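You operate a simulated robot arm through the tools that you are given. There is no shell and no other tool. Be economical: measure what you need, move in short steps, check, and stop when the job is done.

Carry out the task below with a simulated robot arm. There is one attempt and no reset: what you move stays moved.

## Task
Put the white piece and the red plant pot on the tray with handles.
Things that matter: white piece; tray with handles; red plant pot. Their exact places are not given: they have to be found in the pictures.

Only the result counts: the job must be done as asked and must still hold three seconds after the hand-in. Knocking over, shifting, dropping, spilling or breaking anything else fails it.

## Robot
A 7-joint arm with a two-finger parallel gripper on a trunk, on a base that drives. Base frame: it is fixed to the floor where the robot stands at the start and does not move with it; the origin is under the middle of the robot, x ahead of it, y to its left, z up. Readings come in m, rad, newtons and seconds.
Its first joint turns from -2.007 to 2.007 rad. Places, roughly: red plant pot [6.75, -0.25, 0.5]. Payload 3.91 kg.
The tool frame sits at the grasp point between the pads (the TCP): z along the fingers, y along the line on which they close. The tips reach 0.03 m beyond it. Largest opening 0.11 m; finger width 0.02, thickness 0.01; the body of the gripper, 0.048 by 0.112 m, starts 0.055 m behind the TCP.
Orientation is told as [roll, pitch, yaw] about the base's x, y, z axes, in that order, counted from this pose: with the fingers straight down and closing along the base's y, the tool's x points along the base's -x, its y along +y and its z along -z.

## Interface
- The arm moves only by the tool arm_command. Its argument "motion" is a list of rows, each a list of 7 numbers: the shift along the tool's x, y, z in m, then the turn, a rotation vector about the tool's x, y, z in rad, then the gripper command, from -1 (fully open) to 1 (shut), values between in proportion. In form: [[tx, ty, tz, ax, ay, az, hand], ...]. A call has 1 to 12 rows; each row shifts and turns the commanded pose from where the row before left it, along the tool's axes as they then stand. A row lasts 0.2 s, in which the tool goes at most 0.05 m and 0.15 rad; a call with a longer step from one row to the next is refused whole, and so is a gripper value outside its range. A pose out of reach is approached as far as the arm can. The call stops where the force on the tool passes 40 N (or 10 N more than at its start, if that is more) or the arm is blocked; 0.2 s more then pass. Each finger travels about 0.108 m/s and halts on what it meets, pressing with about 39 N; the grip force reading is that of the motor and also rises with nothing between the fingers. The clock runs only during rows and for 0.2 s after the last one: add rows that do not move to give the fingers time. It gives the time, the measured TCP pose, the force on the tool (base axes), the opening and the grip force at its end, in the units of the frame above (readings bear some noise).
- Cameras (640 x 400 px; columns grow to the right, rows downward): "scene" is now at [-0.0112, 0.0942, 1.554]; the picture's right is [-0.77, -0.63, 0.00], its down [-0.49, 0.60, -0.63] and it looks along [0.40, -0.49, -0.78] (base axes); focal length 293 px, centre (320, 200). "wrist" rides on the gripper at [0.072, 0.017, -0.103] in the tool frame; the picture's right is [-0.23, 0.97, 0.00], its down [-0.76, -0.18, -0.62] and it looks along [-0.61, -0.14, 0.78] (tool axes); focal length 222 px, centre (320, 200).
- get_image(camera): a new picture of that camera. It takes no simulated time.
- slide_trunk(by): slides the trunk up (or, below 0, down) by that many m; the arm and the scene camera ride with it, the base frame stays. It gives what a move gives, with no picture.
- base_move(legs): drives the robot by 1 to 6 legs, each [ahead, turn to the left] in m and rad, along the robot's own axes; the way and the turn of a leg run together, so that a leg with both is an arc; at most 1.5 m and 3.142 rad a leg. The arm and the cameras ride along, it lands a little off, and it stops where it bumps. It gives what a move gives.
- aim_head(pan, tilt): turns the head with the scene camera to pan (to the left, within 2.705 rad either way) and tilt (down, from -0.506 to 1.204), counted from straight ahead of the robot. It gives what a move gives.
- measure_at(camera, pixels): for up to 12 pixels [column, row] of the newest picture of that camera ("zoom" is the newest enlarged one), the place [x, y, z] in the base frame of the surface seen there, good to about 0.003 m. It takes no simulated time.
- inspect(camera, box): a new picture of the part [left, top, right, bottom] of that camera's present view, enlarged. It takes no simulated time.
- close_job(): hands the job in; it is judged then, once.

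Go step by step. Measure first, check grasps and placings, and put right what went wrong. The budget is 80 turns and 52 pictures, counting those below and the enlarged ones. Unless the task says otherwise, let go and move clear before handing in, and close with one line.

The tools are called after "Call:" as a command line: name --pt "numbers of a row" for each row, then --argument value for the rest, lists and objects as JSON in quotes. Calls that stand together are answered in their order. arm_command: Moves the arm, as the interface text tells. Its arguments: {"type":"object","properties":{"motion":{"type":"array"}},"required":["motion"]} The other tools are called the same way: slide_trunk (by) slides the trunk up or down; base_move (legs) drives the base; aim_head (pan, tilt) turns the head that bears the scene camera; get_image (camera) takes a picture; measure_at (camera, pixels) gives the place of the surface under pixels of a picture; inspect (camera, box) takes an enlarged picture of a part of a camera's view; close_job () hands the job in.

At the start:

```text
time_s: 0.0
position: [0.2743, -0.3573, 1.0908]
orientation: [-0.001, 0.0, 0.001]
wrist_force: [0.3, 0.6, 0.0]
width: 0.11
grip_force: 0.0
trunk travel left (down, up): [-0.675, 0.315]
robot x, y, heading: [-0.0014, 0.0003, 0.005]
head pan, tilt: [-0.885, 0.892]
```

scene: 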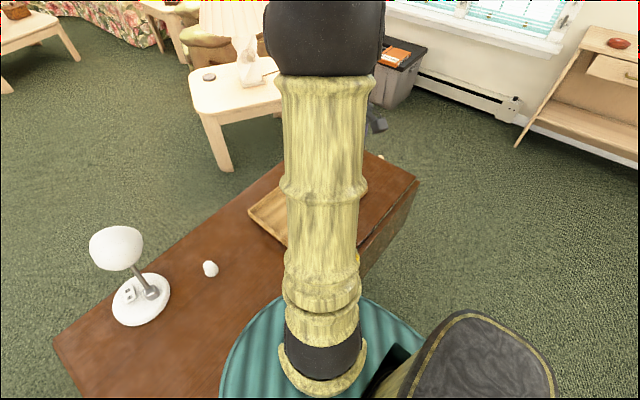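
wrist: 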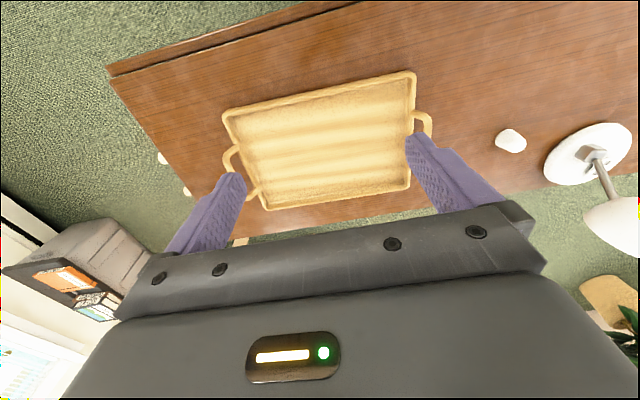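

The scene picture shows a white piece near (210,268) and part of the tray near (268,213); the wrist picture shows the tray at (320,140) and the white piece at (510,140). I'll measure these.

Call:
measure_at --camera "wrist" --pixels '[[510, 140], [511, 130], [498, 145], [524, 147], [228, 112], [413, 74], [408, 187], [265, 208], [320, 140], [425, 125], [110, 75], [350, 80]]'

Call:
measure_at --camera "scene" --pixels '[[210, 262], [210, 268], [210, 275], [204, 268], [217, 268], [268, 213], [56, 345], [417, 182], [250, 215], [140, 295], [240, 95], [20, 10]]'

Call:
inspect --camera "scene" --box '[160, 220, 260, 300]'

Call:
aim_head --pan 0.0 --tilt 0.3

Call:
get_image --camera "scene"

```text
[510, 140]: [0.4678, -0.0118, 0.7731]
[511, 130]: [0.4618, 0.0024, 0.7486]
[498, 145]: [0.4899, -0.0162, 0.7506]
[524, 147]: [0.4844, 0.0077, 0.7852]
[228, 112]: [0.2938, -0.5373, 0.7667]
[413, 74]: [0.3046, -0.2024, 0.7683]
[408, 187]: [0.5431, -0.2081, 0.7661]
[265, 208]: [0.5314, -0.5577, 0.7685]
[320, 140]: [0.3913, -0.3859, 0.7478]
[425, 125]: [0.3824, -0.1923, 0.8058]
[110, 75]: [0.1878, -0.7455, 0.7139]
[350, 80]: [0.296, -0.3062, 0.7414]
```

```text
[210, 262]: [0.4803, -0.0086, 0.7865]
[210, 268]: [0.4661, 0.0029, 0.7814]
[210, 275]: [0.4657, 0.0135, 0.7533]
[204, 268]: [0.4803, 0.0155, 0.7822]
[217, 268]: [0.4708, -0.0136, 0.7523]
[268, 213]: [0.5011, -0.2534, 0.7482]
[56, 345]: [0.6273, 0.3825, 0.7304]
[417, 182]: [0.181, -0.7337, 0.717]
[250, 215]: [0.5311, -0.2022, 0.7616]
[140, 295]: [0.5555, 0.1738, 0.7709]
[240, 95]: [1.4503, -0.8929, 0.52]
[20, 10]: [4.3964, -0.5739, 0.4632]
```

```text
5.00 times, centred on (210, 260) of scene
```

zoom: 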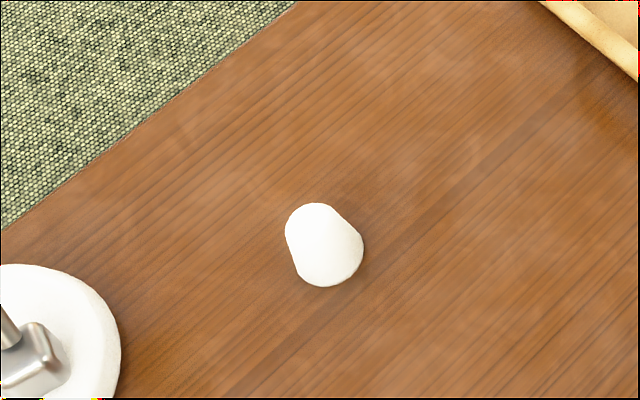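

```text
time_s: 1.2
position: [0.2751, -0.356, 1.0921]
orientation: [0.0, -0.001, 0.001]
wrist_force: [-0.9, 0.4, -0.1]
width: 0.1101
grip_force: 0.1
trunk travel left (down, up): [-0.675, 0.315]
robot x, y, heading: [0.0025, -0.0018, 0.005]
head pan, tilt: [0.0, 0.3]
```

```text
48 pictures are left
```

scene: 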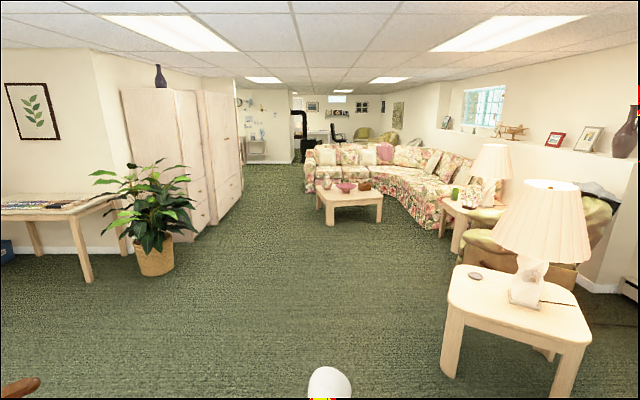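

Coffee table holds something red near (346,186). I'll zoom and measure there, and check the little white bits near the desk edge in the wrist view.

Call:
inspect --camera "scene" --box '[300, 130, 420, 230]'

Call:
measure_at --camera "wrist" --pixels '[[162, 158], [187, 191], [450, 60], [450, 140], [500, 180], [610, 10]]'

Call:
measure_at --camera "scene" --pixels '[[346, 188], [327, 184], [364, 184], [320, 196], [380, 196], [330, 222], [380, 222]]'

```text
4.00 times, centred on (360, 180) of scene
```

zoom: 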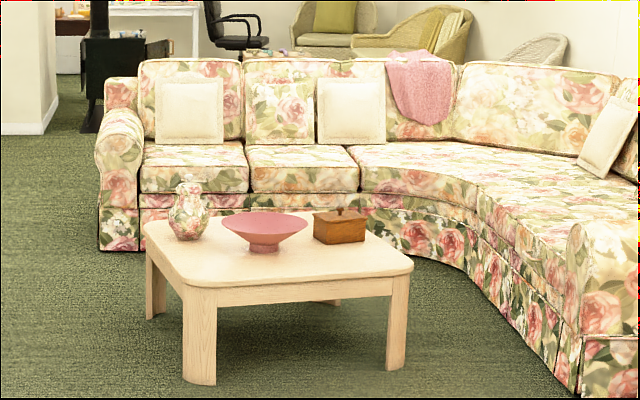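

```text
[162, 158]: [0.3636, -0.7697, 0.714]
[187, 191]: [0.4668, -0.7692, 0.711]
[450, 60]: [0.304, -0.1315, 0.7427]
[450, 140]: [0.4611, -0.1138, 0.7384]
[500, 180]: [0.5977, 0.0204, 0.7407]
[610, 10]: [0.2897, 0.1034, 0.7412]
```

```text
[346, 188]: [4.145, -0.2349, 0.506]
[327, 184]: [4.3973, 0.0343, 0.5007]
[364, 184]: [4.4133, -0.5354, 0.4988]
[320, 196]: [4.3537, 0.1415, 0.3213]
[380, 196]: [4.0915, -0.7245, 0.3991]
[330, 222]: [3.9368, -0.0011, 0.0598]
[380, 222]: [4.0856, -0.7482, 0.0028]
```

The bowl on the coffee table is at x≈4.2, not 6.75; the pot may be on a small table behind the sofa near (347,143). I'll zoom there, and measure the lamp before moving to the white piece.

Call:
measure_at --camera "wrist" --pixels '[[548, 165], [570, 140], [600, 185], [592, 215], [610, 205], [625, 230], [600, 155], [625, 200]]'

Call:
inspect --camera "scene" --box '[330, 125, 378, 155]'

Call:
measure_at --camera "zoom" --pixels '[[320, 200], [220, 250], [300, 250], [250, 230], [180, 240]]'

```text
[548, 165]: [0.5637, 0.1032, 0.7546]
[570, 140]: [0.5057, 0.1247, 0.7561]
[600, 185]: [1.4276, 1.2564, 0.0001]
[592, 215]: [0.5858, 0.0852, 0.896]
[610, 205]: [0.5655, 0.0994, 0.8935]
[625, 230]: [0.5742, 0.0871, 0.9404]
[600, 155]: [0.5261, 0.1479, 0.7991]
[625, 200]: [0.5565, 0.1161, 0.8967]
```

```text
13.33 times, centred on (354, 140) of scene
```

zoom: 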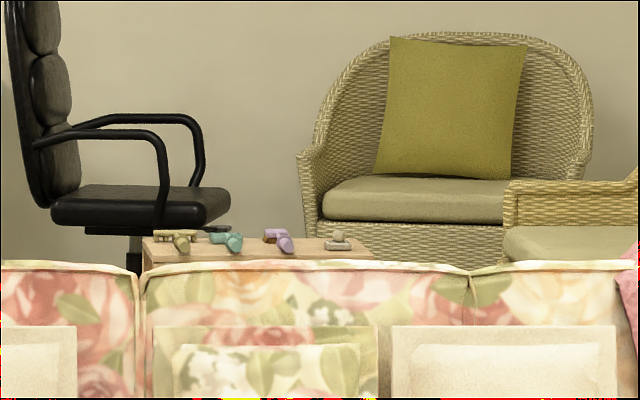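

```text
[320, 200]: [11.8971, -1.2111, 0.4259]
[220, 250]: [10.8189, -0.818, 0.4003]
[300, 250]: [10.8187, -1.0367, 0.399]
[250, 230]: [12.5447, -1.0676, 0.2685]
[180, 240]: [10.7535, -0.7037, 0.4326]
```

No pot there; I'll search for it when driving. First the white piece at about (0.474, 0.000): I move the arm over beside it, keeping off the lamp (head at x>0.55, y>0.085).

Call:
arm_command --pt "-0.03 0.035 0 0 0 0 -1" --pt "-0.03 0.035 0 0 0 0 -1" --pt "-0.03 0.035 0 0 0 0 -1" --pt "-0.03 0.035 0 0 0 0 -1" --pt "-0.03 0.035 0 0 0 0 -1" --pt "-0.03 0.035 0 0 0 0 -1" --pt "-0.019 0.035 0 0 0 0 -1" --pt "0 0.025 0.04 0 0 0 -1" --pt "0 0.01 0.048 0 0 0 -1" --pt "0 0 0.05 0 0 0 -1" --pt "0 0 0.05 0 0 0 -1"

Call:
get_image --camera "wrist"

```text
time_s: 3.6
position: [0.4769, -0.0778, 0.9025]
orientation: [-0.001, 0.002, 0.001]
wrist_force: [-0.9, -0.2, 0.3]
width: 0.11
grip_force: 0.1
trunk travel left (down, up): [-0.675, 0.315]
robot x, y, heading: [0.0017, 0.0007, 0.001]
head pan, tilt: [0.0, 0.3]
```

```text
45 pictures are left
```

wrist: 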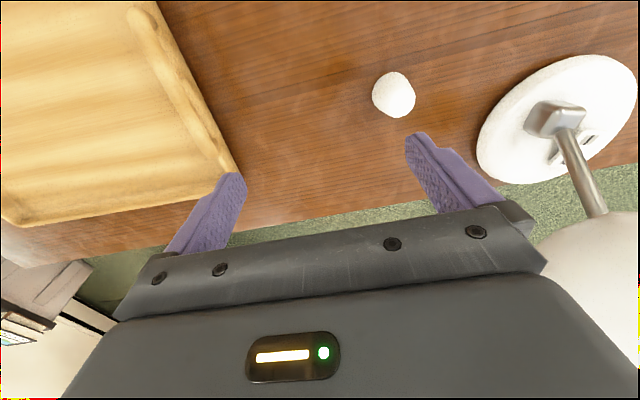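

The piece is at (394,95) and the lamp head at lower right. I measure the piece and the lamp head's near edges.

Call:
measure_at --camera "wrist" --pixels '[[394, 95], [374, 95], [414, 95], [394, 75], [394, 115], [380, 80], [408, 110], [550, 235], [545, 260], [580, 290], [600, 220], [625, 340]]'

Call:
inspect --camera "wrist" --box '[354, 65, 434, 115]'

```text
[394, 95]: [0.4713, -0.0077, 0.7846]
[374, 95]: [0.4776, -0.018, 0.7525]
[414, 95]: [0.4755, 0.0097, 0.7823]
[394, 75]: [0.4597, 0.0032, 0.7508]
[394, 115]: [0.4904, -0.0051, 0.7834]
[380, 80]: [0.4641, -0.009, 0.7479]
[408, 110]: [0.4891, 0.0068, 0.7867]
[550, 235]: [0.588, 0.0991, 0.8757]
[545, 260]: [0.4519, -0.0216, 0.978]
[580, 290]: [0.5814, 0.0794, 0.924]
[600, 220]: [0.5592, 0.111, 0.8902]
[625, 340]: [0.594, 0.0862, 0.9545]
```

```text
8.00 times, centred on (394, 90) of wrist
```

zoom: 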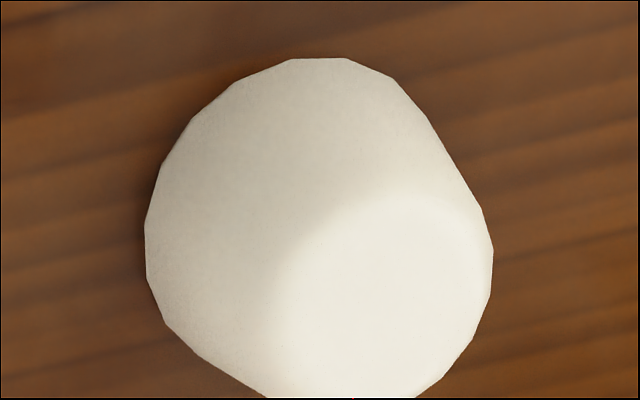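

The piece stands upright, centred about (0.478, 0.001), top z 0.787. I move over it, descend to TCP z≈0.777 and grip.

Call:
arm_command --pt "0 0.04 0 0 0 0 -1" --pt "-0.001 0.039 0 0 0 0 -1" --pt "0 0 0.04 0 0 0 -1" --pt "0 0 0.04 0 0 0 -1" --pt "0 0 0.03 0 0 0 -1" --pt "0 0 0.0155 0 0 0 -1" --pt "0 0 0 0 0 0 1" --pt "0 0 0 0 0 0 1" --pt "0 0 0 0 0 0 1" --pt "0 0 0 0 0 0 1"

Call:
get_image --camera "wrist"

```text
time_s: 5.8
position: [0.4757, 0.0002, 0.7777]
orientation: [0.0, 0.0, 0.001]
wrist_force: [0.2, -0.1, 0.0]
width: 0.0331
grip_force: 39.2
trunk travel left (down, up): [-0.675, 0.315]
robot x, y, heading: [-0.0009, -0.0035, -0.002]
head pan, tilt: [0.0, 0.3]
```

```text
43 pictures are left
```

wrist: 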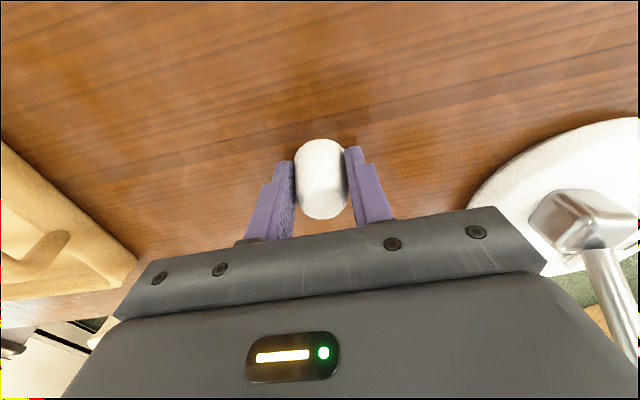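

Gripped (width 0.033). I lift, carry it over the tray's back left area (0.488,-0.27), and lower to just above the floor.

Call:
arm_command --pt "0 0 -0.03 0 0 0 1" --pt "0 0 -0.04 0 0 0 1" --pt "0 0 -0.04 0 0 0 1" --pt "-0.002 -0.045 0 0 0 0 1" --pt "-0.002 -0.045 0 0 0 0 1" --pt "-0.002 -0.045 0 0 0 0 1" --pt "-0.002 -0.045 0 0 0 0 1" --pt "-0.002 -0.045 0 0 0 0 1" --pt "-0.002 -0.045 0 0 0 0 1" --pt "0 0 0 0 0 0 1" --pt "0 0 0.04 0 0 0 1" --pt "0 0 0.03 0 0 0 1"

Call:
get_image --camera "wrist"

```text
time_s: 8.4
position: [0.4883, -0.2692, 0.817]
orientation: [0.001, 0.001, -0.001]
wrist_force: [0.6, -0.2, -0.7]
width: 0.0327
grip_force: 38.7
trunk travel left (down, up): [-0.675, 0.315]
robot x, y, heading: [-0.0004, 0.0006, -0.001]
head pan, tilt: [0.0, 0.3]
```

```text
42 pictures are left
```

wrist: 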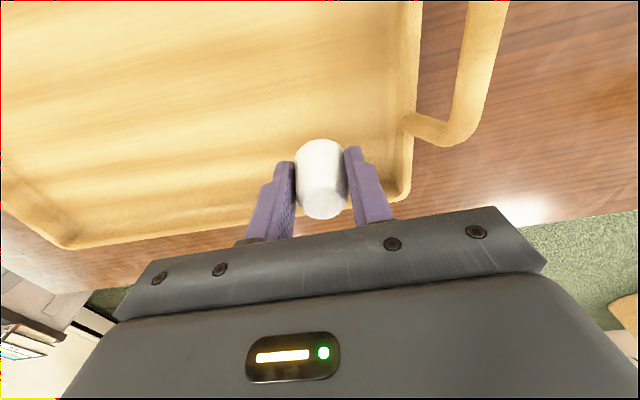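

Piece is over the tray interior. I lower in small steps until contact, then check before releasing.

Call:
arm_command --pt "0 0 0.02 0 0 0 1" --pt "0 0 0.006 0 0 0 1" --pt "0 0 0.002 0 0 0 1" --pt "0 0 0.0015 0 0 0 1"

```text
time_s: 9.4
position: [0.4857, -0.2676, 0.7876]
orientation: [0.001, 0.001, -0.001]
wrist_force: [-0.1, 0.7, -0.5]
width: 0.033
grip_force: 39.2
trunk travel left (down, up): [-0.675, 0.315]
robot x, y, heading: [-0.0011, 0.0015, 0.001]
head pan, tilt: [0.0, 0.3]
```

No contact force yet; a few more millimetre steps.

Call:
arm_command --pt "0 0 0.001 0 0 0 1" --pt "0 0 0.001 0 0 0 1" --pt "0 0 0.001 0 0 0 1"

Call:
inspect --camera "wrist" --box '[240, 120, 400, 220]'

```text
time_s: 10.2
position: [0.4864, -0.2671, 0.786]
orientation: [0.001, 0.0, 0.001]
wrist_force: [-0.5, 1.2, 1.5]
width: 0.0324
grip_force: 38.9
trunk travel left (down, up): [-0.675, 0.315]
robot x, y, heading: [0.0002, 0.0007, 0.002]
head pan, tilt: [0.0, 0.3]
```

```text
4.00 times, centred on (320, 170) of wrist
```

zoom: 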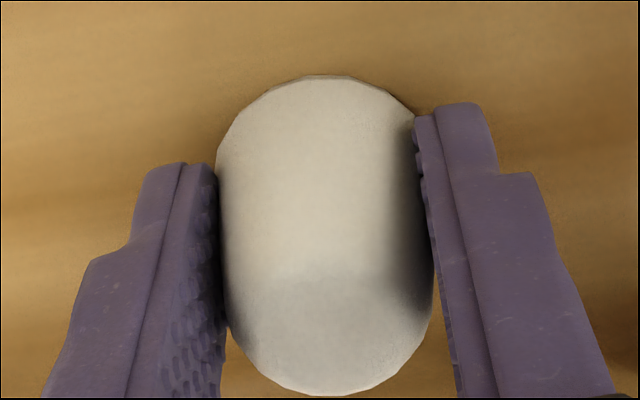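

Contact just beginning (1.5 N). I open partly (to ≈0.06 m) and rise.

Call:
arm_command --pt "0 0 0.0008 0 0 0 1" --pt "0 0 0 0 0 0 0.1" --pt "0 0 0 0 0 0 -0.1" --pt "0 0 0 0 0 0 -0.1" --pt "0 0 -0.04 0 0 0 -0.1" --pt "0 0 -0.05 0 0 0 -0.1" --pt "0 0 -0.05 0 0 0 -1" --pt "0 0 -0.05 0 0 0 -1" --pt "0 0 -0.05 0 0 0 -1"

Call:
get_image --camera "wrist"

```text
time_s: 12.2
position: [0.4889, -0.267, 1.0265]
orientation: [0.001, -0.001, 0.001]
wrist_force: [0.0, -0.1, -0.1]
width: 0.1098
grip_force: 0.0
trunk travel left (down, up): [-0.675, 0.315]
robot x, y, heading: [0.0011, 0.0018, -0.0]
head pan, tilt: [0.0, 0.3]
```

```text
40 pictures are left
```

wrist: 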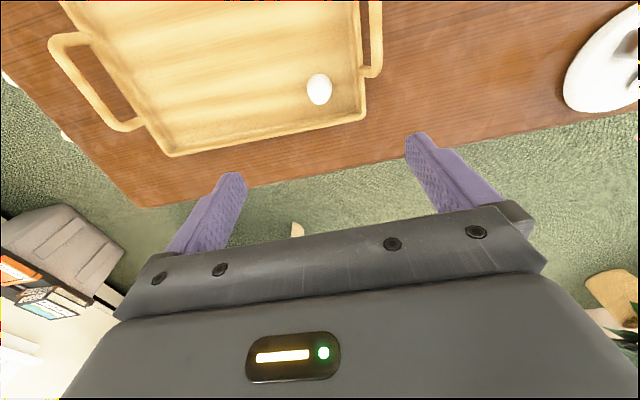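

The piece stands in the tray. Now I retract the arm up and look around for the driving route (left and back).

Call:
arm_command --pt "0.03 0 -0.03 0 0 0 -1" --pt "0.04 0 -0.03 0 0 0 -1" --pt "0.04 0 -0.03 0 0 0 -1" --pt "0.04 0 -0.03 0 0 0 -1" --pt "0.04 0 -0.02 0 0 0 -1"

Call:
aim_head --pan 1.3 --tilt 0.7

Call:
get_image --camera "scene"

Call:
aim_head --pan 2.7 --tilt 0.7

Call:
get_image --camera "scene"

```text
time_s: 13.4
position: [0.2972, -0.2679, 1.1663]
orientation: [0.0, 0.0, 0.001]
wrist_force: [0.5, -0.2, 0.4]
width: 0.11
grip_force: 0.1
trunk travel left (down, up): [-0.675, 0.315]
robot x, y, heading: [-0.0019, 0.0012, -0.001]
head pan, tilt: [0.0, 0.3]
```

```text
time_s: 14.9
position: [0.298, -0.2686, 1.165]
orientation: [0.001, 0.0, -0.001]
wrist_force: [-0.4, 0.8, 0.0]
width: 0.1096
grip_force: 0.1
trunk travel left (down, up): [-0.675, 0.315]
robot x, y, heading: [-0.0004, -0.001, 0.003]
head pan, tilt: [1.3, 0.7]
```

```text
39 pictures are left
```

scene: 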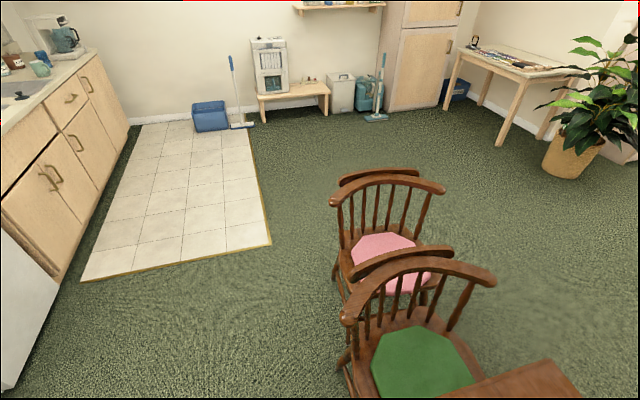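

```text
time_s: 16.4
position: [0.2978, -0.2696, 1.1651]
orientation: [0.0, 0.002, -0.001]
wrist_force: [-0.7, -0.3, 0.6]
width: 0.11
grip_force: 0.1
trunk travel left (down, up): [-0.675, 0.315]
robot x, y, heading: [0.0048, 0.0038, -0.002]
head pan, tilt: [2.7, 0.7]
```

```text
38 pictures are left
```

scene: 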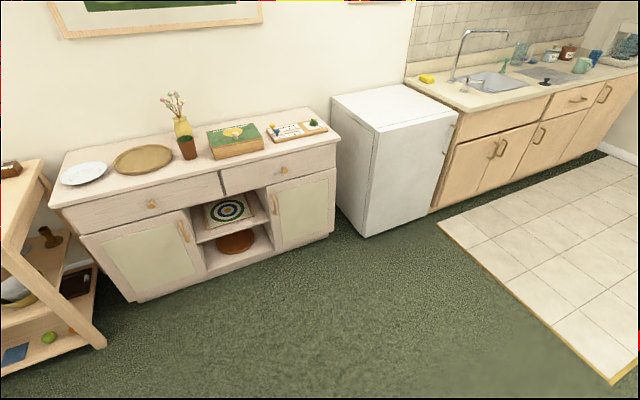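

Chairs stand at the left end of the desk; behind is a sideboard. I measure the back picture, including the little pot at (187,147), then retake the left view to measure the chairs.

Call:
measure_at --camera "scene" --pixels '[[187, 147], [135, 300], [335, 230], [365, 236], [100, 345], [220, 130], [440, 235], [430, 208]]'

Call:
aim_head --pan 1.0 --tilt 0.9

Call:
get_image --camera "scene"

```text
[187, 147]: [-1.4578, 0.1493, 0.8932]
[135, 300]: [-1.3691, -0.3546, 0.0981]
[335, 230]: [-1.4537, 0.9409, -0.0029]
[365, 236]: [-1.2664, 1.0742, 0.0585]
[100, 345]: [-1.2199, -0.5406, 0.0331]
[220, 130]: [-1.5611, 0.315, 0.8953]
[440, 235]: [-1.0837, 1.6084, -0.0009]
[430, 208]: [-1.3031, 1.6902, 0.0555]
```

```text
time_s: 18.1
position: [0.2982, -0.268, 1.1655]
orientation: [0.001, 0.0, 0.001]
wrist_force: [0.2, 0.0, 0.4]
width: 0.1099
grip_force: 0.2
trunk travel left (down, up): [-0.675, 0.315]
robot x, y, heading: [-0.0006, 0.0009, -0.0]
head pan, tilt: [1.0, 0.901]
```

```text
37 pictures are left
```

scene: 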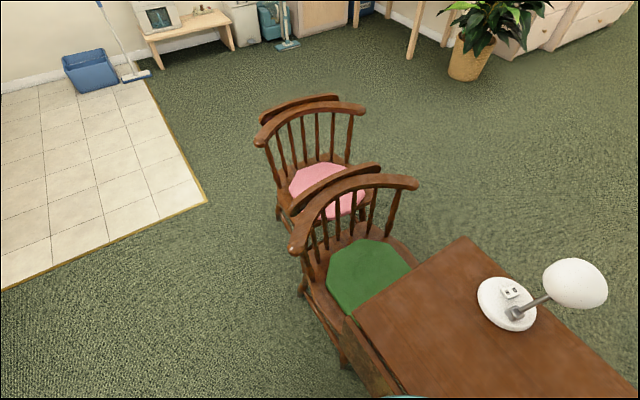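

Call:
measure_at --camera "scene" --pixels '[[352, 314], [465, 238], [298, 246], [412, 183], [345, 362], [278, 218], [265, 143], [362, 108], [300, 291], [470, 78], [263, 115], [320, 350]]'

Call:
aim_head --pan -1.4 --tilt 0.7

Call:
get_image --camera "scene"

```text
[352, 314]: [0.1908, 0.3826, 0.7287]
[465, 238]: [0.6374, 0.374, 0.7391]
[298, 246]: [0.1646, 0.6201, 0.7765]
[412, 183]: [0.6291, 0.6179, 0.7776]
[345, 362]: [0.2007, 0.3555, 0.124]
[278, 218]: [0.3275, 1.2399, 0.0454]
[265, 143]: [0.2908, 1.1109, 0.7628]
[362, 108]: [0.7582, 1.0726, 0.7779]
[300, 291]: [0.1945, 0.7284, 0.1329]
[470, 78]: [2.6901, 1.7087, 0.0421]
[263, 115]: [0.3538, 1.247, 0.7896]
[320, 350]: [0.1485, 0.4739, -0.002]
```

```text
time_s: 20.3
position: [0.2984, -0.2682, 1.1654]
orientation: [0.001, -0.001, 0.001]
wrist_force: [-0.2, -0.5, 0.4]
width: 0.1099
grip_force: 0.0
trunk travel left (down, up): [-0.675, 0.315]
robot x, y, heading: [-0.0019, 0.0017, -0.001]
head pan, tilt: [-1.4, 0.7]
```

```text
36 pictures are left
```

scene: 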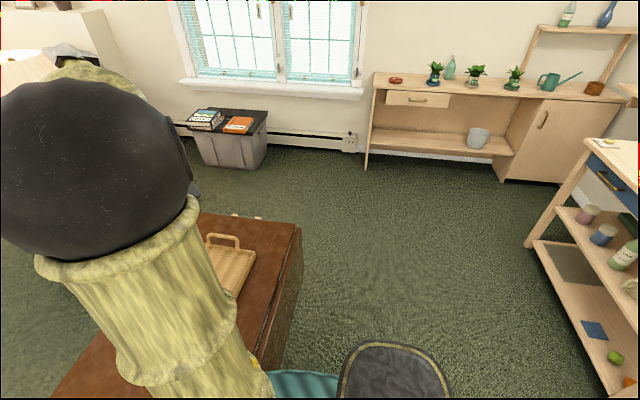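

Route left around the chairs (they end at y≈1.3) is free. I back off, turn left, drive to y≈1.65, turn back and go ahead.

Call:
base_move --legs '[[-0.3, 0], [0, 1.571], [1.2, 0], [0.45, 0], [0, -1.571], [1.5, 0]]'

Call:
aim_head --pan -0.2 --tilt 0.3

Call:
get_image --camera "scene"

```text
time_s: 45.0
position: [1.5206, 1.3661, 1.1654]
orientation: [0.001, -0.001, -0.011]
wrist_force: [0.2, -0.3, -0.3]
width: 0.1101
grip_force: 0.0
trunk travel left (down, up): [-0.675, 0.315]
robot x, y, heading: [1.2252, 1.639, -0.013]
head pan, tilt: [-1.4, 0.7]
```

```text
time_s: 46.4
position: [1.5213, 1.3665, 1.1654]
orientation: [-0.001, 0.0, -0.011]
wrist_force: [0.5, 0.3, 0.5]
width: 0.1099
grip_force: 0.0
trunk travel left (down, up): [-0.675, 0.315]
robot x, y, heading: [1.2253, 1.6379, -0.016]
head pan, tilt: [-0.201, 0.3]
```

```text
35 pictures are left
```

scene: 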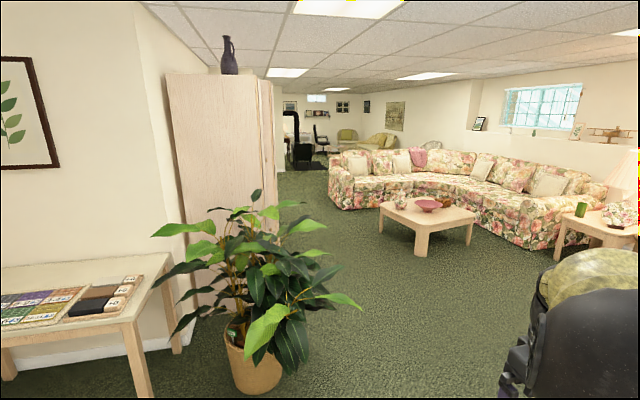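

Open floor leads past the plant to the sofa's left end. I drive to about (4.9, 0.85).

Call:
base_move --legs '[[0, -0.5], [0.9, 0], [0.9, 0], [0, 0.57], [1.5, 0], [0.6, 0]]'

Call:
get_image --camera "scene"

```text
time_s: 68.5
position: [5.2067, 0.5922, 1.1659]
orientation: [-0.001, 0.0, 0.039]
wrist_force: [-0.2, 0.0, 0.2]
width: 0.1098
grip_force: 0.0
trunk travel left (down, up): [-0.675, 0.315]
robot x, y, heading: [4.8996, 0.8483, 0.037]
head pan, tilt: [-0.201, 0.3]
```

```text
34 pictures are left
```

scene: 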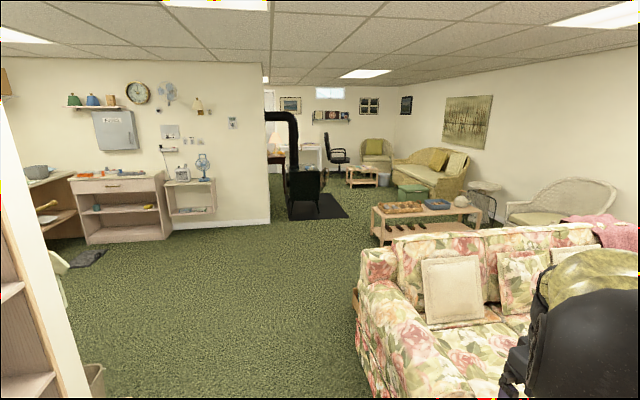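

Behind the sofa is a wooden low table at (425,215), likely around x≈7. Measure and zoom.

Call:
measure_at --camera "scene" --pixels '[[400, 207], [440, 204], [375, 240], [376, 208], [478, 208], [360, 330], [370, 250], [395, 232], [270, 220], [465, 204], [410, 218]]'

Call:
inspect --camera "scene" --box '[360, 180, 504, 270]'

```text
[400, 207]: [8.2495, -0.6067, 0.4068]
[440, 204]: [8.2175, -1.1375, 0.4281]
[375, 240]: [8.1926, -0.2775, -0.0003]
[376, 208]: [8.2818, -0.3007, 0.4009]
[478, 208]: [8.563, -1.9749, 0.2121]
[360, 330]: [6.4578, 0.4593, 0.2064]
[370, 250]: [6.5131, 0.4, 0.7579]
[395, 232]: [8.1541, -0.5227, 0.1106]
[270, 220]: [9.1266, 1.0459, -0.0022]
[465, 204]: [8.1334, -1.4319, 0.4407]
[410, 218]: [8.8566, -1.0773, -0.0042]
```

```text
4.44 times, centred on (432, 225) of scene
```

zoom: 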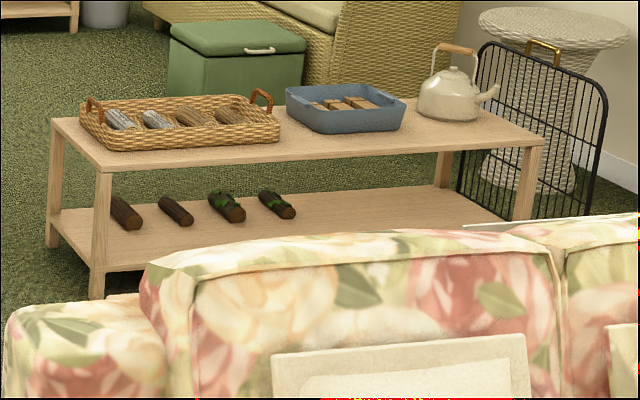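

There is a hint of a wooden edge just behind the sofa back (zoom (120,297)). I drive further to x≈6.9 and look right behind the sofa.

Call:
base_move --legs '[[1.5, 0], [0.6, 0]]'

Call:
aim_head --pan -1.5 --tilt 0.6

Call:
get_image --camera "scene"

```text
time_s: 79.1
position: [7.3368, 0.711, 1.1661]
orientation: [0.001, 0.001, 0.061]
wrist_force: [0.3, 0.6, 0.0]
width: 0.1101
grip_force: 0.1
trunk travel left (down, up): [-0.675, 0.315]
robot x, y, heading: [7.0175, 0.9617, 0.053]
head pan, tilt: [-0.201, 0.3]
```

```text
time_s: 80.6
position: [7.335, 0.7112, 1.1649]
orientation: [0.001, 0.0, 0.06]
wrist_force: [0.5, -0.1, 0.2]
width: 0.1099
grip_force: 0.0
trunk travel left (down, up): [-0.675, 0.315]
robot x, y, heading: [7.022, 0.9592, 0.054]
head pan, tilt: [-1.499, 0.6]
```

```text
32 pictures are left
```

scene: 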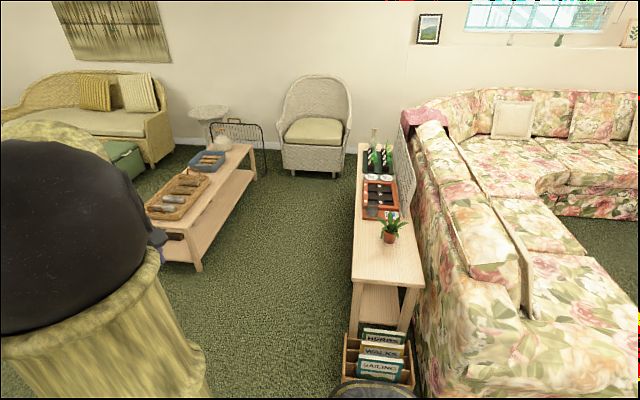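

A red plant pot stands on the console table behind the sofa at (389,233). I zoom and measure it and the surroundings.

Call:
inspect --camera "scene" --box '[328, 160, 456, 240]'

Call:
measure_at --camera "zoom" --pixels '[[305, 370], [270, 360], [345, 360], [310, 395], [310, 340], [300, 320], [250, 325], [370, 330], [200, 380], [310, 285], [355, 270], [395, 260]]'

Call:
measure_at --camera "scene" --pixels '[[352, 277], [424, 287], [346, 340], [412, 350], [350, 385], [420, 340], [195, 270], [250, 150], [360, 145], [395, 150], [380, 270], [330, 200]]'

```text
5.00 times, centred on (392, 200) of scene
```

zoom: 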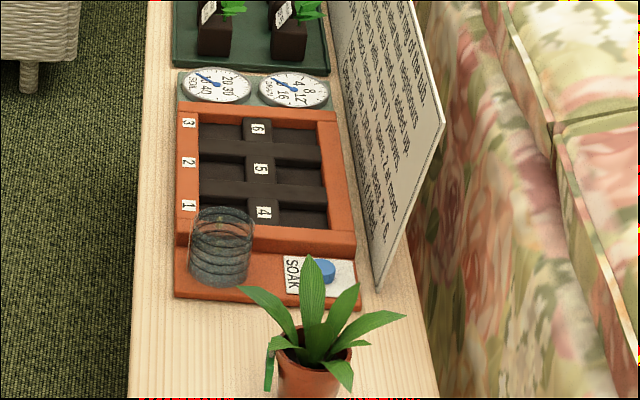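

```text
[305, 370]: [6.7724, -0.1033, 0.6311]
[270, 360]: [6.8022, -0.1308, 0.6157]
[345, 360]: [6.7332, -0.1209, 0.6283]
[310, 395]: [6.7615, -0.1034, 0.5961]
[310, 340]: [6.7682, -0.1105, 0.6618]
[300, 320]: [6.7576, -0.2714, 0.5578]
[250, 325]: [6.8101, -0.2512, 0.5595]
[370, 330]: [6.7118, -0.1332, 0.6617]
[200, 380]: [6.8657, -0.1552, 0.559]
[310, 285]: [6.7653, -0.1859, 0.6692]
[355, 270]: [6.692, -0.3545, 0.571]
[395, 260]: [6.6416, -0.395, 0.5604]
```

```text
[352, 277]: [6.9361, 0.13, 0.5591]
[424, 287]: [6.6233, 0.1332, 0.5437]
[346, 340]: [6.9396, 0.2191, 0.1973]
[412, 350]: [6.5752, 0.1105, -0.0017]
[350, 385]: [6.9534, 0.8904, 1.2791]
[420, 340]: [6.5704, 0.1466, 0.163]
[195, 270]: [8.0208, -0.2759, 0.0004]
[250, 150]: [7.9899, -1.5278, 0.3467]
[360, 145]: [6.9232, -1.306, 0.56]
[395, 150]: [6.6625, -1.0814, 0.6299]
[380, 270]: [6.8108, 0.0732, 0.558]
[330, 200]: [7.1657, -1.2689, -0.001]
```

The pot is at about (6.77, -0.135) on the console (z 0.559, x 6.62–6.94), rim z≈0.63, with leaves on top – so a side grasp is best. I drive to about (7.38, -0.13) and face -x.

Call:
base_move --legs '[[0, -1.305], [1.15, 0], [0, -1.89]]'

Call:
aim_head --pan 0.0 --tilt 0.95

Call:
get_image --camera "scene"

```text
time_s: 87.5
position: [7.013, 0.0518, 1.1651]
orientation: [0.0, 0.0, -1.287]
wrist_force: [-0.2, 0.1, -0.3]
width: 0.1097
grip_force: 0.0
trunk travel left (down, up): [-0.675, 0.315]
robot x, y, heading: [7.1825, 0.4115, -1.354]
head pan, tilt: [-1.499, 0.6]
stopped in leg 2: the robot was blocked; the commanded pose is now the measured one
```

```text
time_s: 89.1
position: [7.0138, 0.0507, 1.1651]
orientation: [0.002, 0.002, -1.289]
wrist_force: [0.0, -0.4, -0.3]
width: 0.1099
grip_force: 0.1
trunk travel left (down, up): [-0.675, 0.315]
robot x, y, heading: [7.185, 0.4119, -1.352]
head pan, tilt: [0.0, 0.949]
```

```text
30 pictures are left
```

scene: 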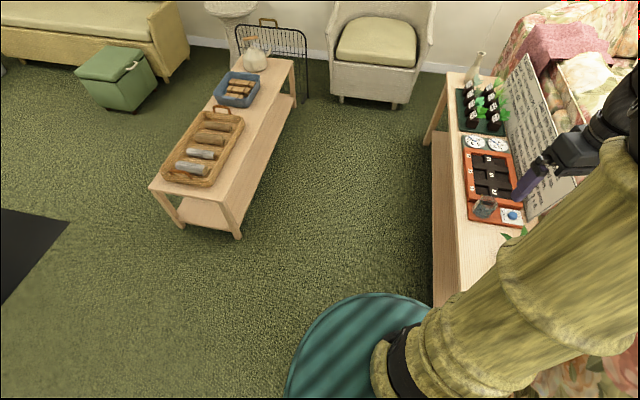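

It was blocked near the console/crate corner. I back straight out a little and look at that corner to see whether anything moved and how wide the base is.

Call:
measure_at --camera "scene" --pixels '[[292, 360], [310, 320], [350, 296], [400, 294], [428, 306], [360, 330], [440, 300], [455, 288]]'

Call:
base_move --legs '[[-0.25, 0]]'

Call:
aim_head --pan -0.4 --tilt 1.1

Call:
get_image --camera "scene"

```text
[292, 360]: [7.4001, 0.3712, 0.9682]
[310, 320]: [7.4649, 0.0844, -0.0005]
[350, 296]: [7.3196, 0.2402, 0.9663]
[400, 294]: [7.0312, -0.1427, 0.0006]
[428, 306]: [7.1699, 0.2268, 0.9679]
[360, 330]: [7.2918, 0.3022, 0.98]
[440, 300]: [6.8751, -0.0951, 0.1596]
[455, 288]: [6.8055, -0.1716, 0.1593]
```

```text
time_s: 90.9
position: [6.9575, 0.295, 1.1659]
orientation: [0.0, 0.002, -1.29]
wrist_force: [-1.1, 0.0, -0.9]
width: 0.1098
grip_force: 0.1
trunk travel left (down, up): [-0.675, 0.315]
robot x, y, heading: [7.1314, 0.6558, -1.36]
head pan, tilt: [0.0, 0.949]
```

```text
time_s: 91.8
position: [6.9584, 0.296, 1.1656]
orientation: [-0.001, 0.0, -1.292]
wrist_force: [-0.6, 0.0, -0.9]
width: 0.1096
grip_force: 0.2
trunk travel left (down, up): [-0.675, 0.315]
robot x, y, heading: [7.1346, 0.6558, -1.362]
head pan, tilt: [-0.4, 1.1]
```

```text
29 pictures are left
```

scene: 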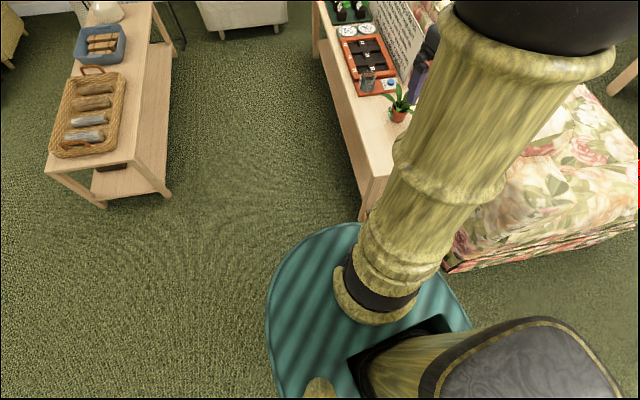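

The pot is intact at (398,112). I swing wider via (7.45, 0.3) to (7.45, -0.13) and then face the console.

Call:
base_move --legs '[[0, 0.522], [0.48, 0], [0, -0.733], [0.43, 0], [0, -1.571]]'

Call:
aim_head --pan -0.1 --tilt 0.9

Call:
get_image --camera "scene"

```text
time_s: 104.1
position: [7.1434, 0.1167, 1.1653]
orientation: [0.0, 0.0, -3.069]
wrist_force: [-0.2, 0.4, -0.1]
width: 0.1101
grip_force: 0.1
trunk travel left (down, up): [-0.675, 0.315]
robot x, y, heading: [7.4593, -0.1251, -3.136]
head pan, tilt: [-0.4, 1.1]
```

```text
time_s: 104.9
position: [7.1428, 0.1182, 1.1651]
orientation: [0.0, 0.0, -3.069]
wrist_force: [0.2, -0.6, -0.1]
width: 0.11
grip_force: 0.1
trunk travel left (down, up): [-0.675, 0.315]
robot x, y, heading: [7.4585, -0.1307, -3.135]
head pan, tilt: [-0.099, 0.901]
```

```text
28 pictures are left
```

scene: 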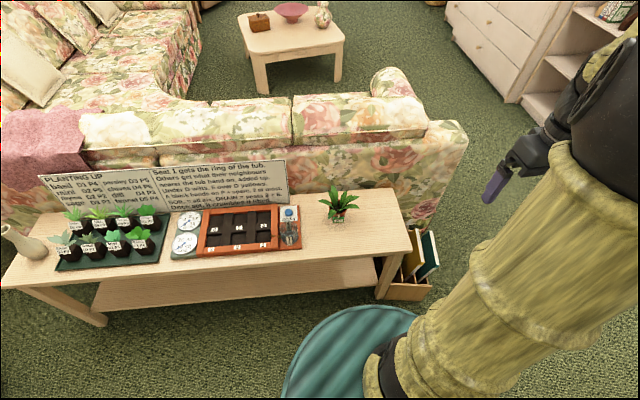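

Crate and books look fine. I zoom in on the pot at (340,210).

Call:
inspect --camera "scene" --box '[304, 178, 376, 223]'

Call:
measure_at --camera "zoom" --pixels '[[320, 320], [290, 320], [370, 320], [320, 380], [320, 100], [180, 215], [410, 215], [250, 240], [380, 270], [330, 180], [360, 150]]'

Call:
measure_at --camera "scene" --pixels '[[410, 285], [430, 290], [388, 290], [410, 252], [300, 248], [285, 255], [290, 220], [340, 235], [392, 190]]'

```text
8.89 times, centred on (340, 200) of scene
```

zoom: 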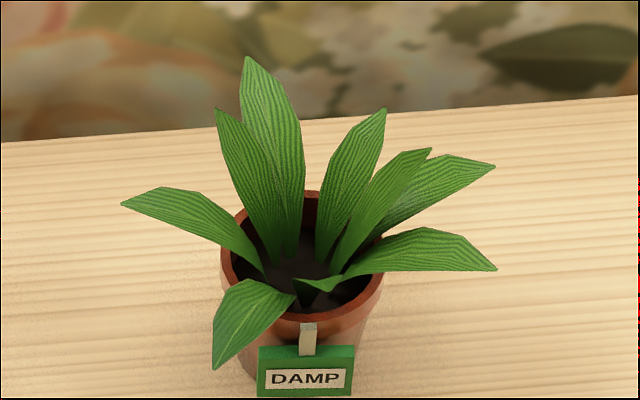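

```text
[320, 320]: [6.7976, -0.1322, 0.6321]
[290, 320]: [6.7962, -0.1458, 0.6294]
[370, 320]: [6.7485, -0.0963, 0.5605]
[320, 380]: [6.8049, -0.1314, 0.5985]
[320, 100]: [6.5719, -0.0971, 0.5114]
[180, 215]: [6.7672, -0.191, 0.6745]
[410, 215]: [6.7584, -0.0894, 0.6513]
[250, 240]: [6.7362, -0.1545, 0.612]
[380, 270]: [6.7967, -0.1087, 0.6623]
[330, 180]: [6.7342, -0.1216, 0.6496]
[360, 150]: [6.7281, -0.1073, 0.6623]
```

```text
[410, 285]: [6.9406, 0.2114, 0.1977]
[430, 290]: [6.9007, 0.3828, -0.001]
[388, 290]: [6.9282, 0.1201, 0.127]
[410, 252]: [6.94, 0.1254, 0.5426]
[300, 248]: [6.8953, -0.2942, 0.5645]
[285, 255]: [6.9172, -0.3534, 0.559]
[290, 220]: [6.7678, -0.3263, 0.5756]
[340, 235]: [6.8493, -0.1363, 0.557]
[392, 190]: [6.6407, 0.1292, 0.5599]
```

The pot centre is about (6.765,-0.135), rim radius ≈0.035, z 0.559–0.63, with a "DAMP" tag in front and leaves above z≈0.61. I plan a horizontal side grasp with the wrist camera on top, so I first roll the tool about its axis, testing how far it goes.

Call:
arm_command --pt "0 0 0 0 0 0.15 -1" --pt "0 0 0 0 0 0.15 -1" --pt "0 0 0 0 0 0.15 -1" --pt "0 0 0 0 0 0.15 -1" --pt "0 0 0 0 0 0.15 -1" --pt "0 0 0 0 0 0.15 -1" --pt "0 0 0 0 0 0.15 -1" --pt "0 0 0 0 0 0.15 -1" --pt "0 0 0 0 0 0.15 -1" --pt "0 0 0 0 0 0.15 -1" --pt "0 0 0 0 0 0 -1"

```text
time_s: 107.3
position: [7.1435, 0.1166, 1.1661]
orientation: [0.0, 0.001, 1.715]
wrist_force: [-0.2, -0.3, 0.2]
width: 0.1099
grip_force: 0.1
trunk travel left (down, up): [-0.675, 0.315]
robot x, y, heading: [7.4628, -0.1264, -3.134]
head pan, tilt: [-0.099, 0.901]
```

Turned 1.5 rad without trouble; continue to yaw 0.

Call:
arm_command --pt "0 0 0 0 0 0.15 -1" --pt "0 0 0 0 0 0.15 -1" --pt "0 0 0 0 0 0.15 -1" --pt "0 0 0 0 0 0.15 -1" --pt "0 0 0 0 0 0.15 -1" --pt "0 0 0 0 0 0.15 -1" --pt "0 0 0 0 0 0.15 -1" --pt "0 0 0 0 0 0.15 -1" --pt "0 0 0 0 0 0.15 -1" --pt "0 0 0 0 0 0.15 -1" --pt "0 0 0 0 0 0.15 -1" --pt "0 0 0 0 0 0.065 -1"

```text
time_s: 109.9
position: [7.1435, 0.1166, 1.1656]
orientation: [-0.001, 0.0, 0.0]
wrist_force: [-0.5, 0.5, -0.1]
width: 0.1101
grip_force: 0.0
trunk travel left (down, up): [-0.675, 0.315]
robot x, y, heading: [7.462, -0.1289, -3.14]
head pan, tilt: [-0.099, 0.901]
```

Roll done (yaw 0). Now I move the TCP forward to about (6.90,-0.13) at height, before pitching.

Call:
arm_command --pt "0.03 -0.031 0 0 0 0 -1" --pt "0.03 -0.031 0 0 0 0 -1" --pt "0.03 -0.031 0 0 0 0 -1" --pt "0.03 -0.031 0 0 0 0 -1" --pt "0.03 -0.031 0 0 0 0 -1" --pt "0.03 -0.031 0 0 0 0 -1" --pt "0.03 -0.031 0 0 0 0 -1" --pt "0.03 -0.034 0 0 0 0 -1" --pt "0 0 0 0 0 0 -1"

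Call:
arm_command --pt "0 0 0 0 0.14 0 -1" --pt "0 0 0 0 0.14 0 -1" --pt "0 0 0 0 0.14 0 -1" --pt "0 0 0 0 0.14 0 -1" --pt "0 0 0 0 0.14 0 -1" --pt "0 0 0 0 0.14 0 -1" --pt "0 0 0 0 0.14 0 -1" --pt "0 0 0 0 0.14 0 -1" --pt "0 0 0 0 0.14 0 -1" --pt "0 0 0 0 0.14 0 -1" --pt "0 0 0 0 0 0 -1"

Call:
get_image --camera "wrist"

Call:
get_image --camera "scene"

```text
time_s: 111.9
position: [6.9039, -0.1345, 1.1672]
orientation: [-0.001, 0.0, 0.002]
wrist_force: [-0.2, 1.1, 0.2]
width: 0.1098
grip_force: 0.1
trunk travel left (down, up): [-0.675, 0.315]
robot x, y, heading: [7.4628, -0.1313, -3.136]
head pan, tilt: [-0.099, 0.901]
```

```text
time_s: 114.3
position: [6.9042, -0.1349, 1.1616]
orientation: [0.012, 1.337, 0.014]
wrist_force: [0.3, -0.5, 0.2]
width: 0.11
grip_force: 0.1
out of reach, approached as far as the arm can: row 7
trunk travel left (down, up): [-0.675, 0.315]
robot x, y, heading: [7.4603, -0.1292, -3.137]
head pan, tilt: [-0.099, 0.901]
```

```text
26 pictures are left
```

wrist: 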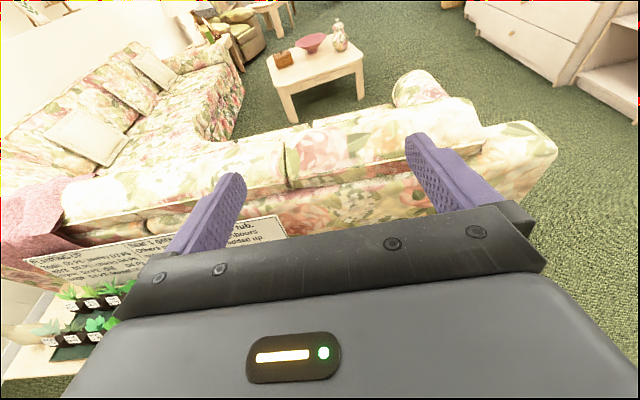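

```text
25 pictures are left
```

scene: 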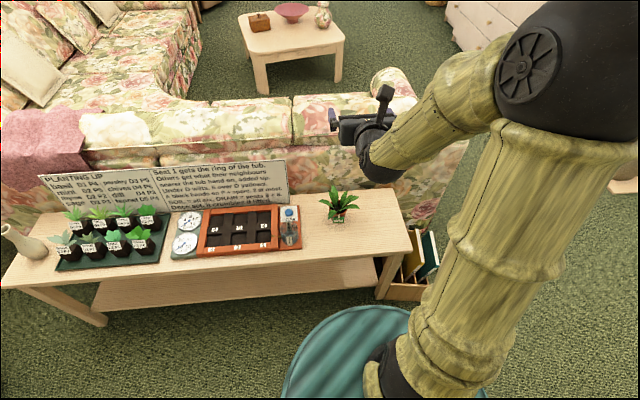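

Tool is near-horizontal (13° down), camera on top. Now I lower the trunk by 0.45 and check.

Call:
slide_trunk --by -0.45

Call:
get_image --camera "wrist"

Call:
get_image --camera "scene"

```text
refused: -0.45 is not a number from -0.4 to 0.4
```

```text
24 pictures are left
```

wrist: 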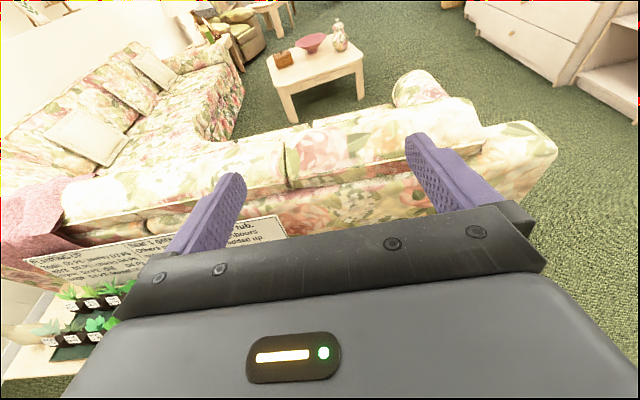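

```text
23 pictures are left
```

scene: 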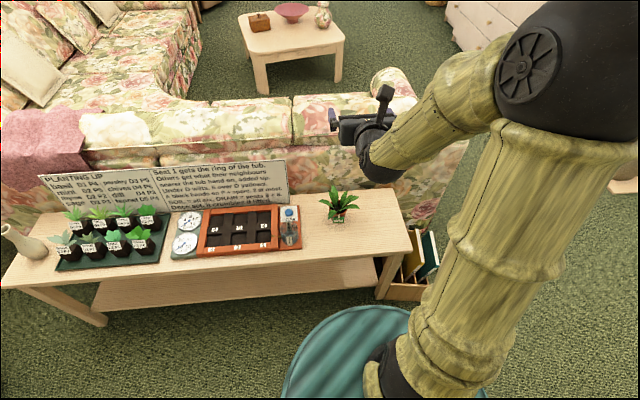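

The step was too large; I lower by 0.4 and look again.

Call:
slide_trunk --by -0.4

Call:
get_image --camera "wrist"

```text
time_s: 118.1
position: [6.9039, -0.1339, 0.7621]
orientation: [0.012, 1.336, 0.011]
wrist_force: [0.8, 1.4, 0.7]
width: 0.1102
grip_force: 0.0
trunk travel left (down, up): [-0.275, 0.715]
robot x, y, heading: [7.4625, -0.1303, -3.136]
head pan, tilt: [-0.099, 0.901]
```

```text
22 pictures are left
```

wrist: 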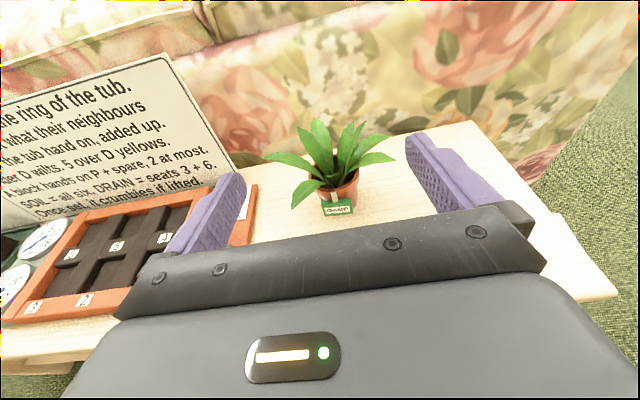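

The pot is straight ahead at (338,190). I measure its rim, tag, leaves.

Call:
measure_at --camera "wrist" --pixels '[[355, 190], [322, 195], [338, 198], [338, 210], [357, 182], [354, 202], [267, 157], [390, 157], [300, 190], [316, 122], [325, 215], [360, 122]]'

Call:
inspect --camera "wrist" --box '[256, 112, 416, 222]'

```text
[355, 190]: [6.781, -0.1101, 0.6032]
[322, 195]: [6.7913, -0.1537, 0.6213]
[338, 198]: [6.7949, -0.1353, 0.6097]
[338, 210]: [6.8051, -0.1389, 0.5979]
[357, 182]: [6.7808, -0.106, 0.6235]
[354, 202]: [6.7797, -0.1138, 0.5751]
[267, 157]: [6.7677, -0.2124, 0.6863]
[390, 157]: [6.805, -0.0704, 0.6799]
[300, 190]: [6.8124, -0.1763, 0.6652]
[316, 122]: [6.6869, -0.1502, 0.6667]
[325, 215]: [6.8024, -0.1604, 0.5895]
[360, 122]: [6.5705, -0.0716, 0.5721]
```

```text
3.64 times, centred on (336, 167) of wrist
```

zoom: 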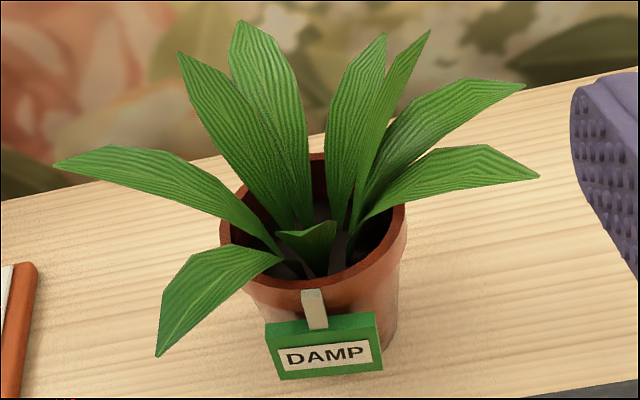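

All leaves are above z≈0.64; the body is free at z≈0.60. I lower 0.162 and move forward in a first part.

Call:
slide_trunk --by -0.162

Call:
arm_command --pt "0.0046 0 0.0195 0 0 0 -1" --pt "0.0046 0 0.0195 0 0 0 -1" --pt "0.0046 0 0.0195 0 0 0 -1" --pt "0 0 0 0 0 0 -1"

Call:
get_image --camera "wrist"

Call:
get_image --camera "scene"

```text
time_s: 119.9
position: [6.9033, -0.133, 0.6007]
orientation: [0.012, 1.338, 0.013]
wrist_force: [-1.1, 0.1, 0.3]
width: 0.1099
grip_force: 0.1
trunk travel left (down, up): [-0.113, 0.877]
robot x, y, heading: [7.4602, -0.1268, -3.139]
head pan, tilt: [-0.099, 0.901]
```

```text
time_s: 120.9
position: [6.8439, -0.1353, 0.6001]
orientation: [0.013, 1.336, 0.012]
wrist_force: [-0.4, 0.6, -0.2]
width: 0.11
grip_force: 0.0
trunk travel left (down, up): [-0.113, 0.877]
robot x, y, heading: [7.4623, -0.1272, -3.135]
head pan, tilt: [-0.099, 0.901]
```

```text
20 pictures are left
```

wrist: 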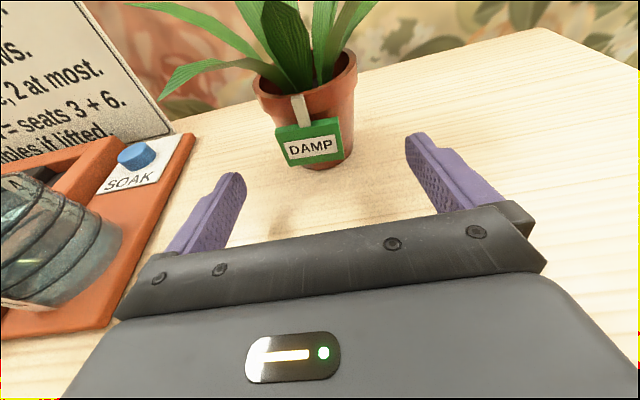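

```text
19 pictures are left
```

scene: 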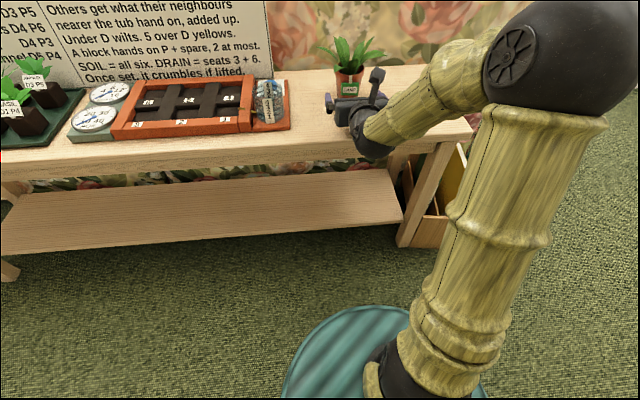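

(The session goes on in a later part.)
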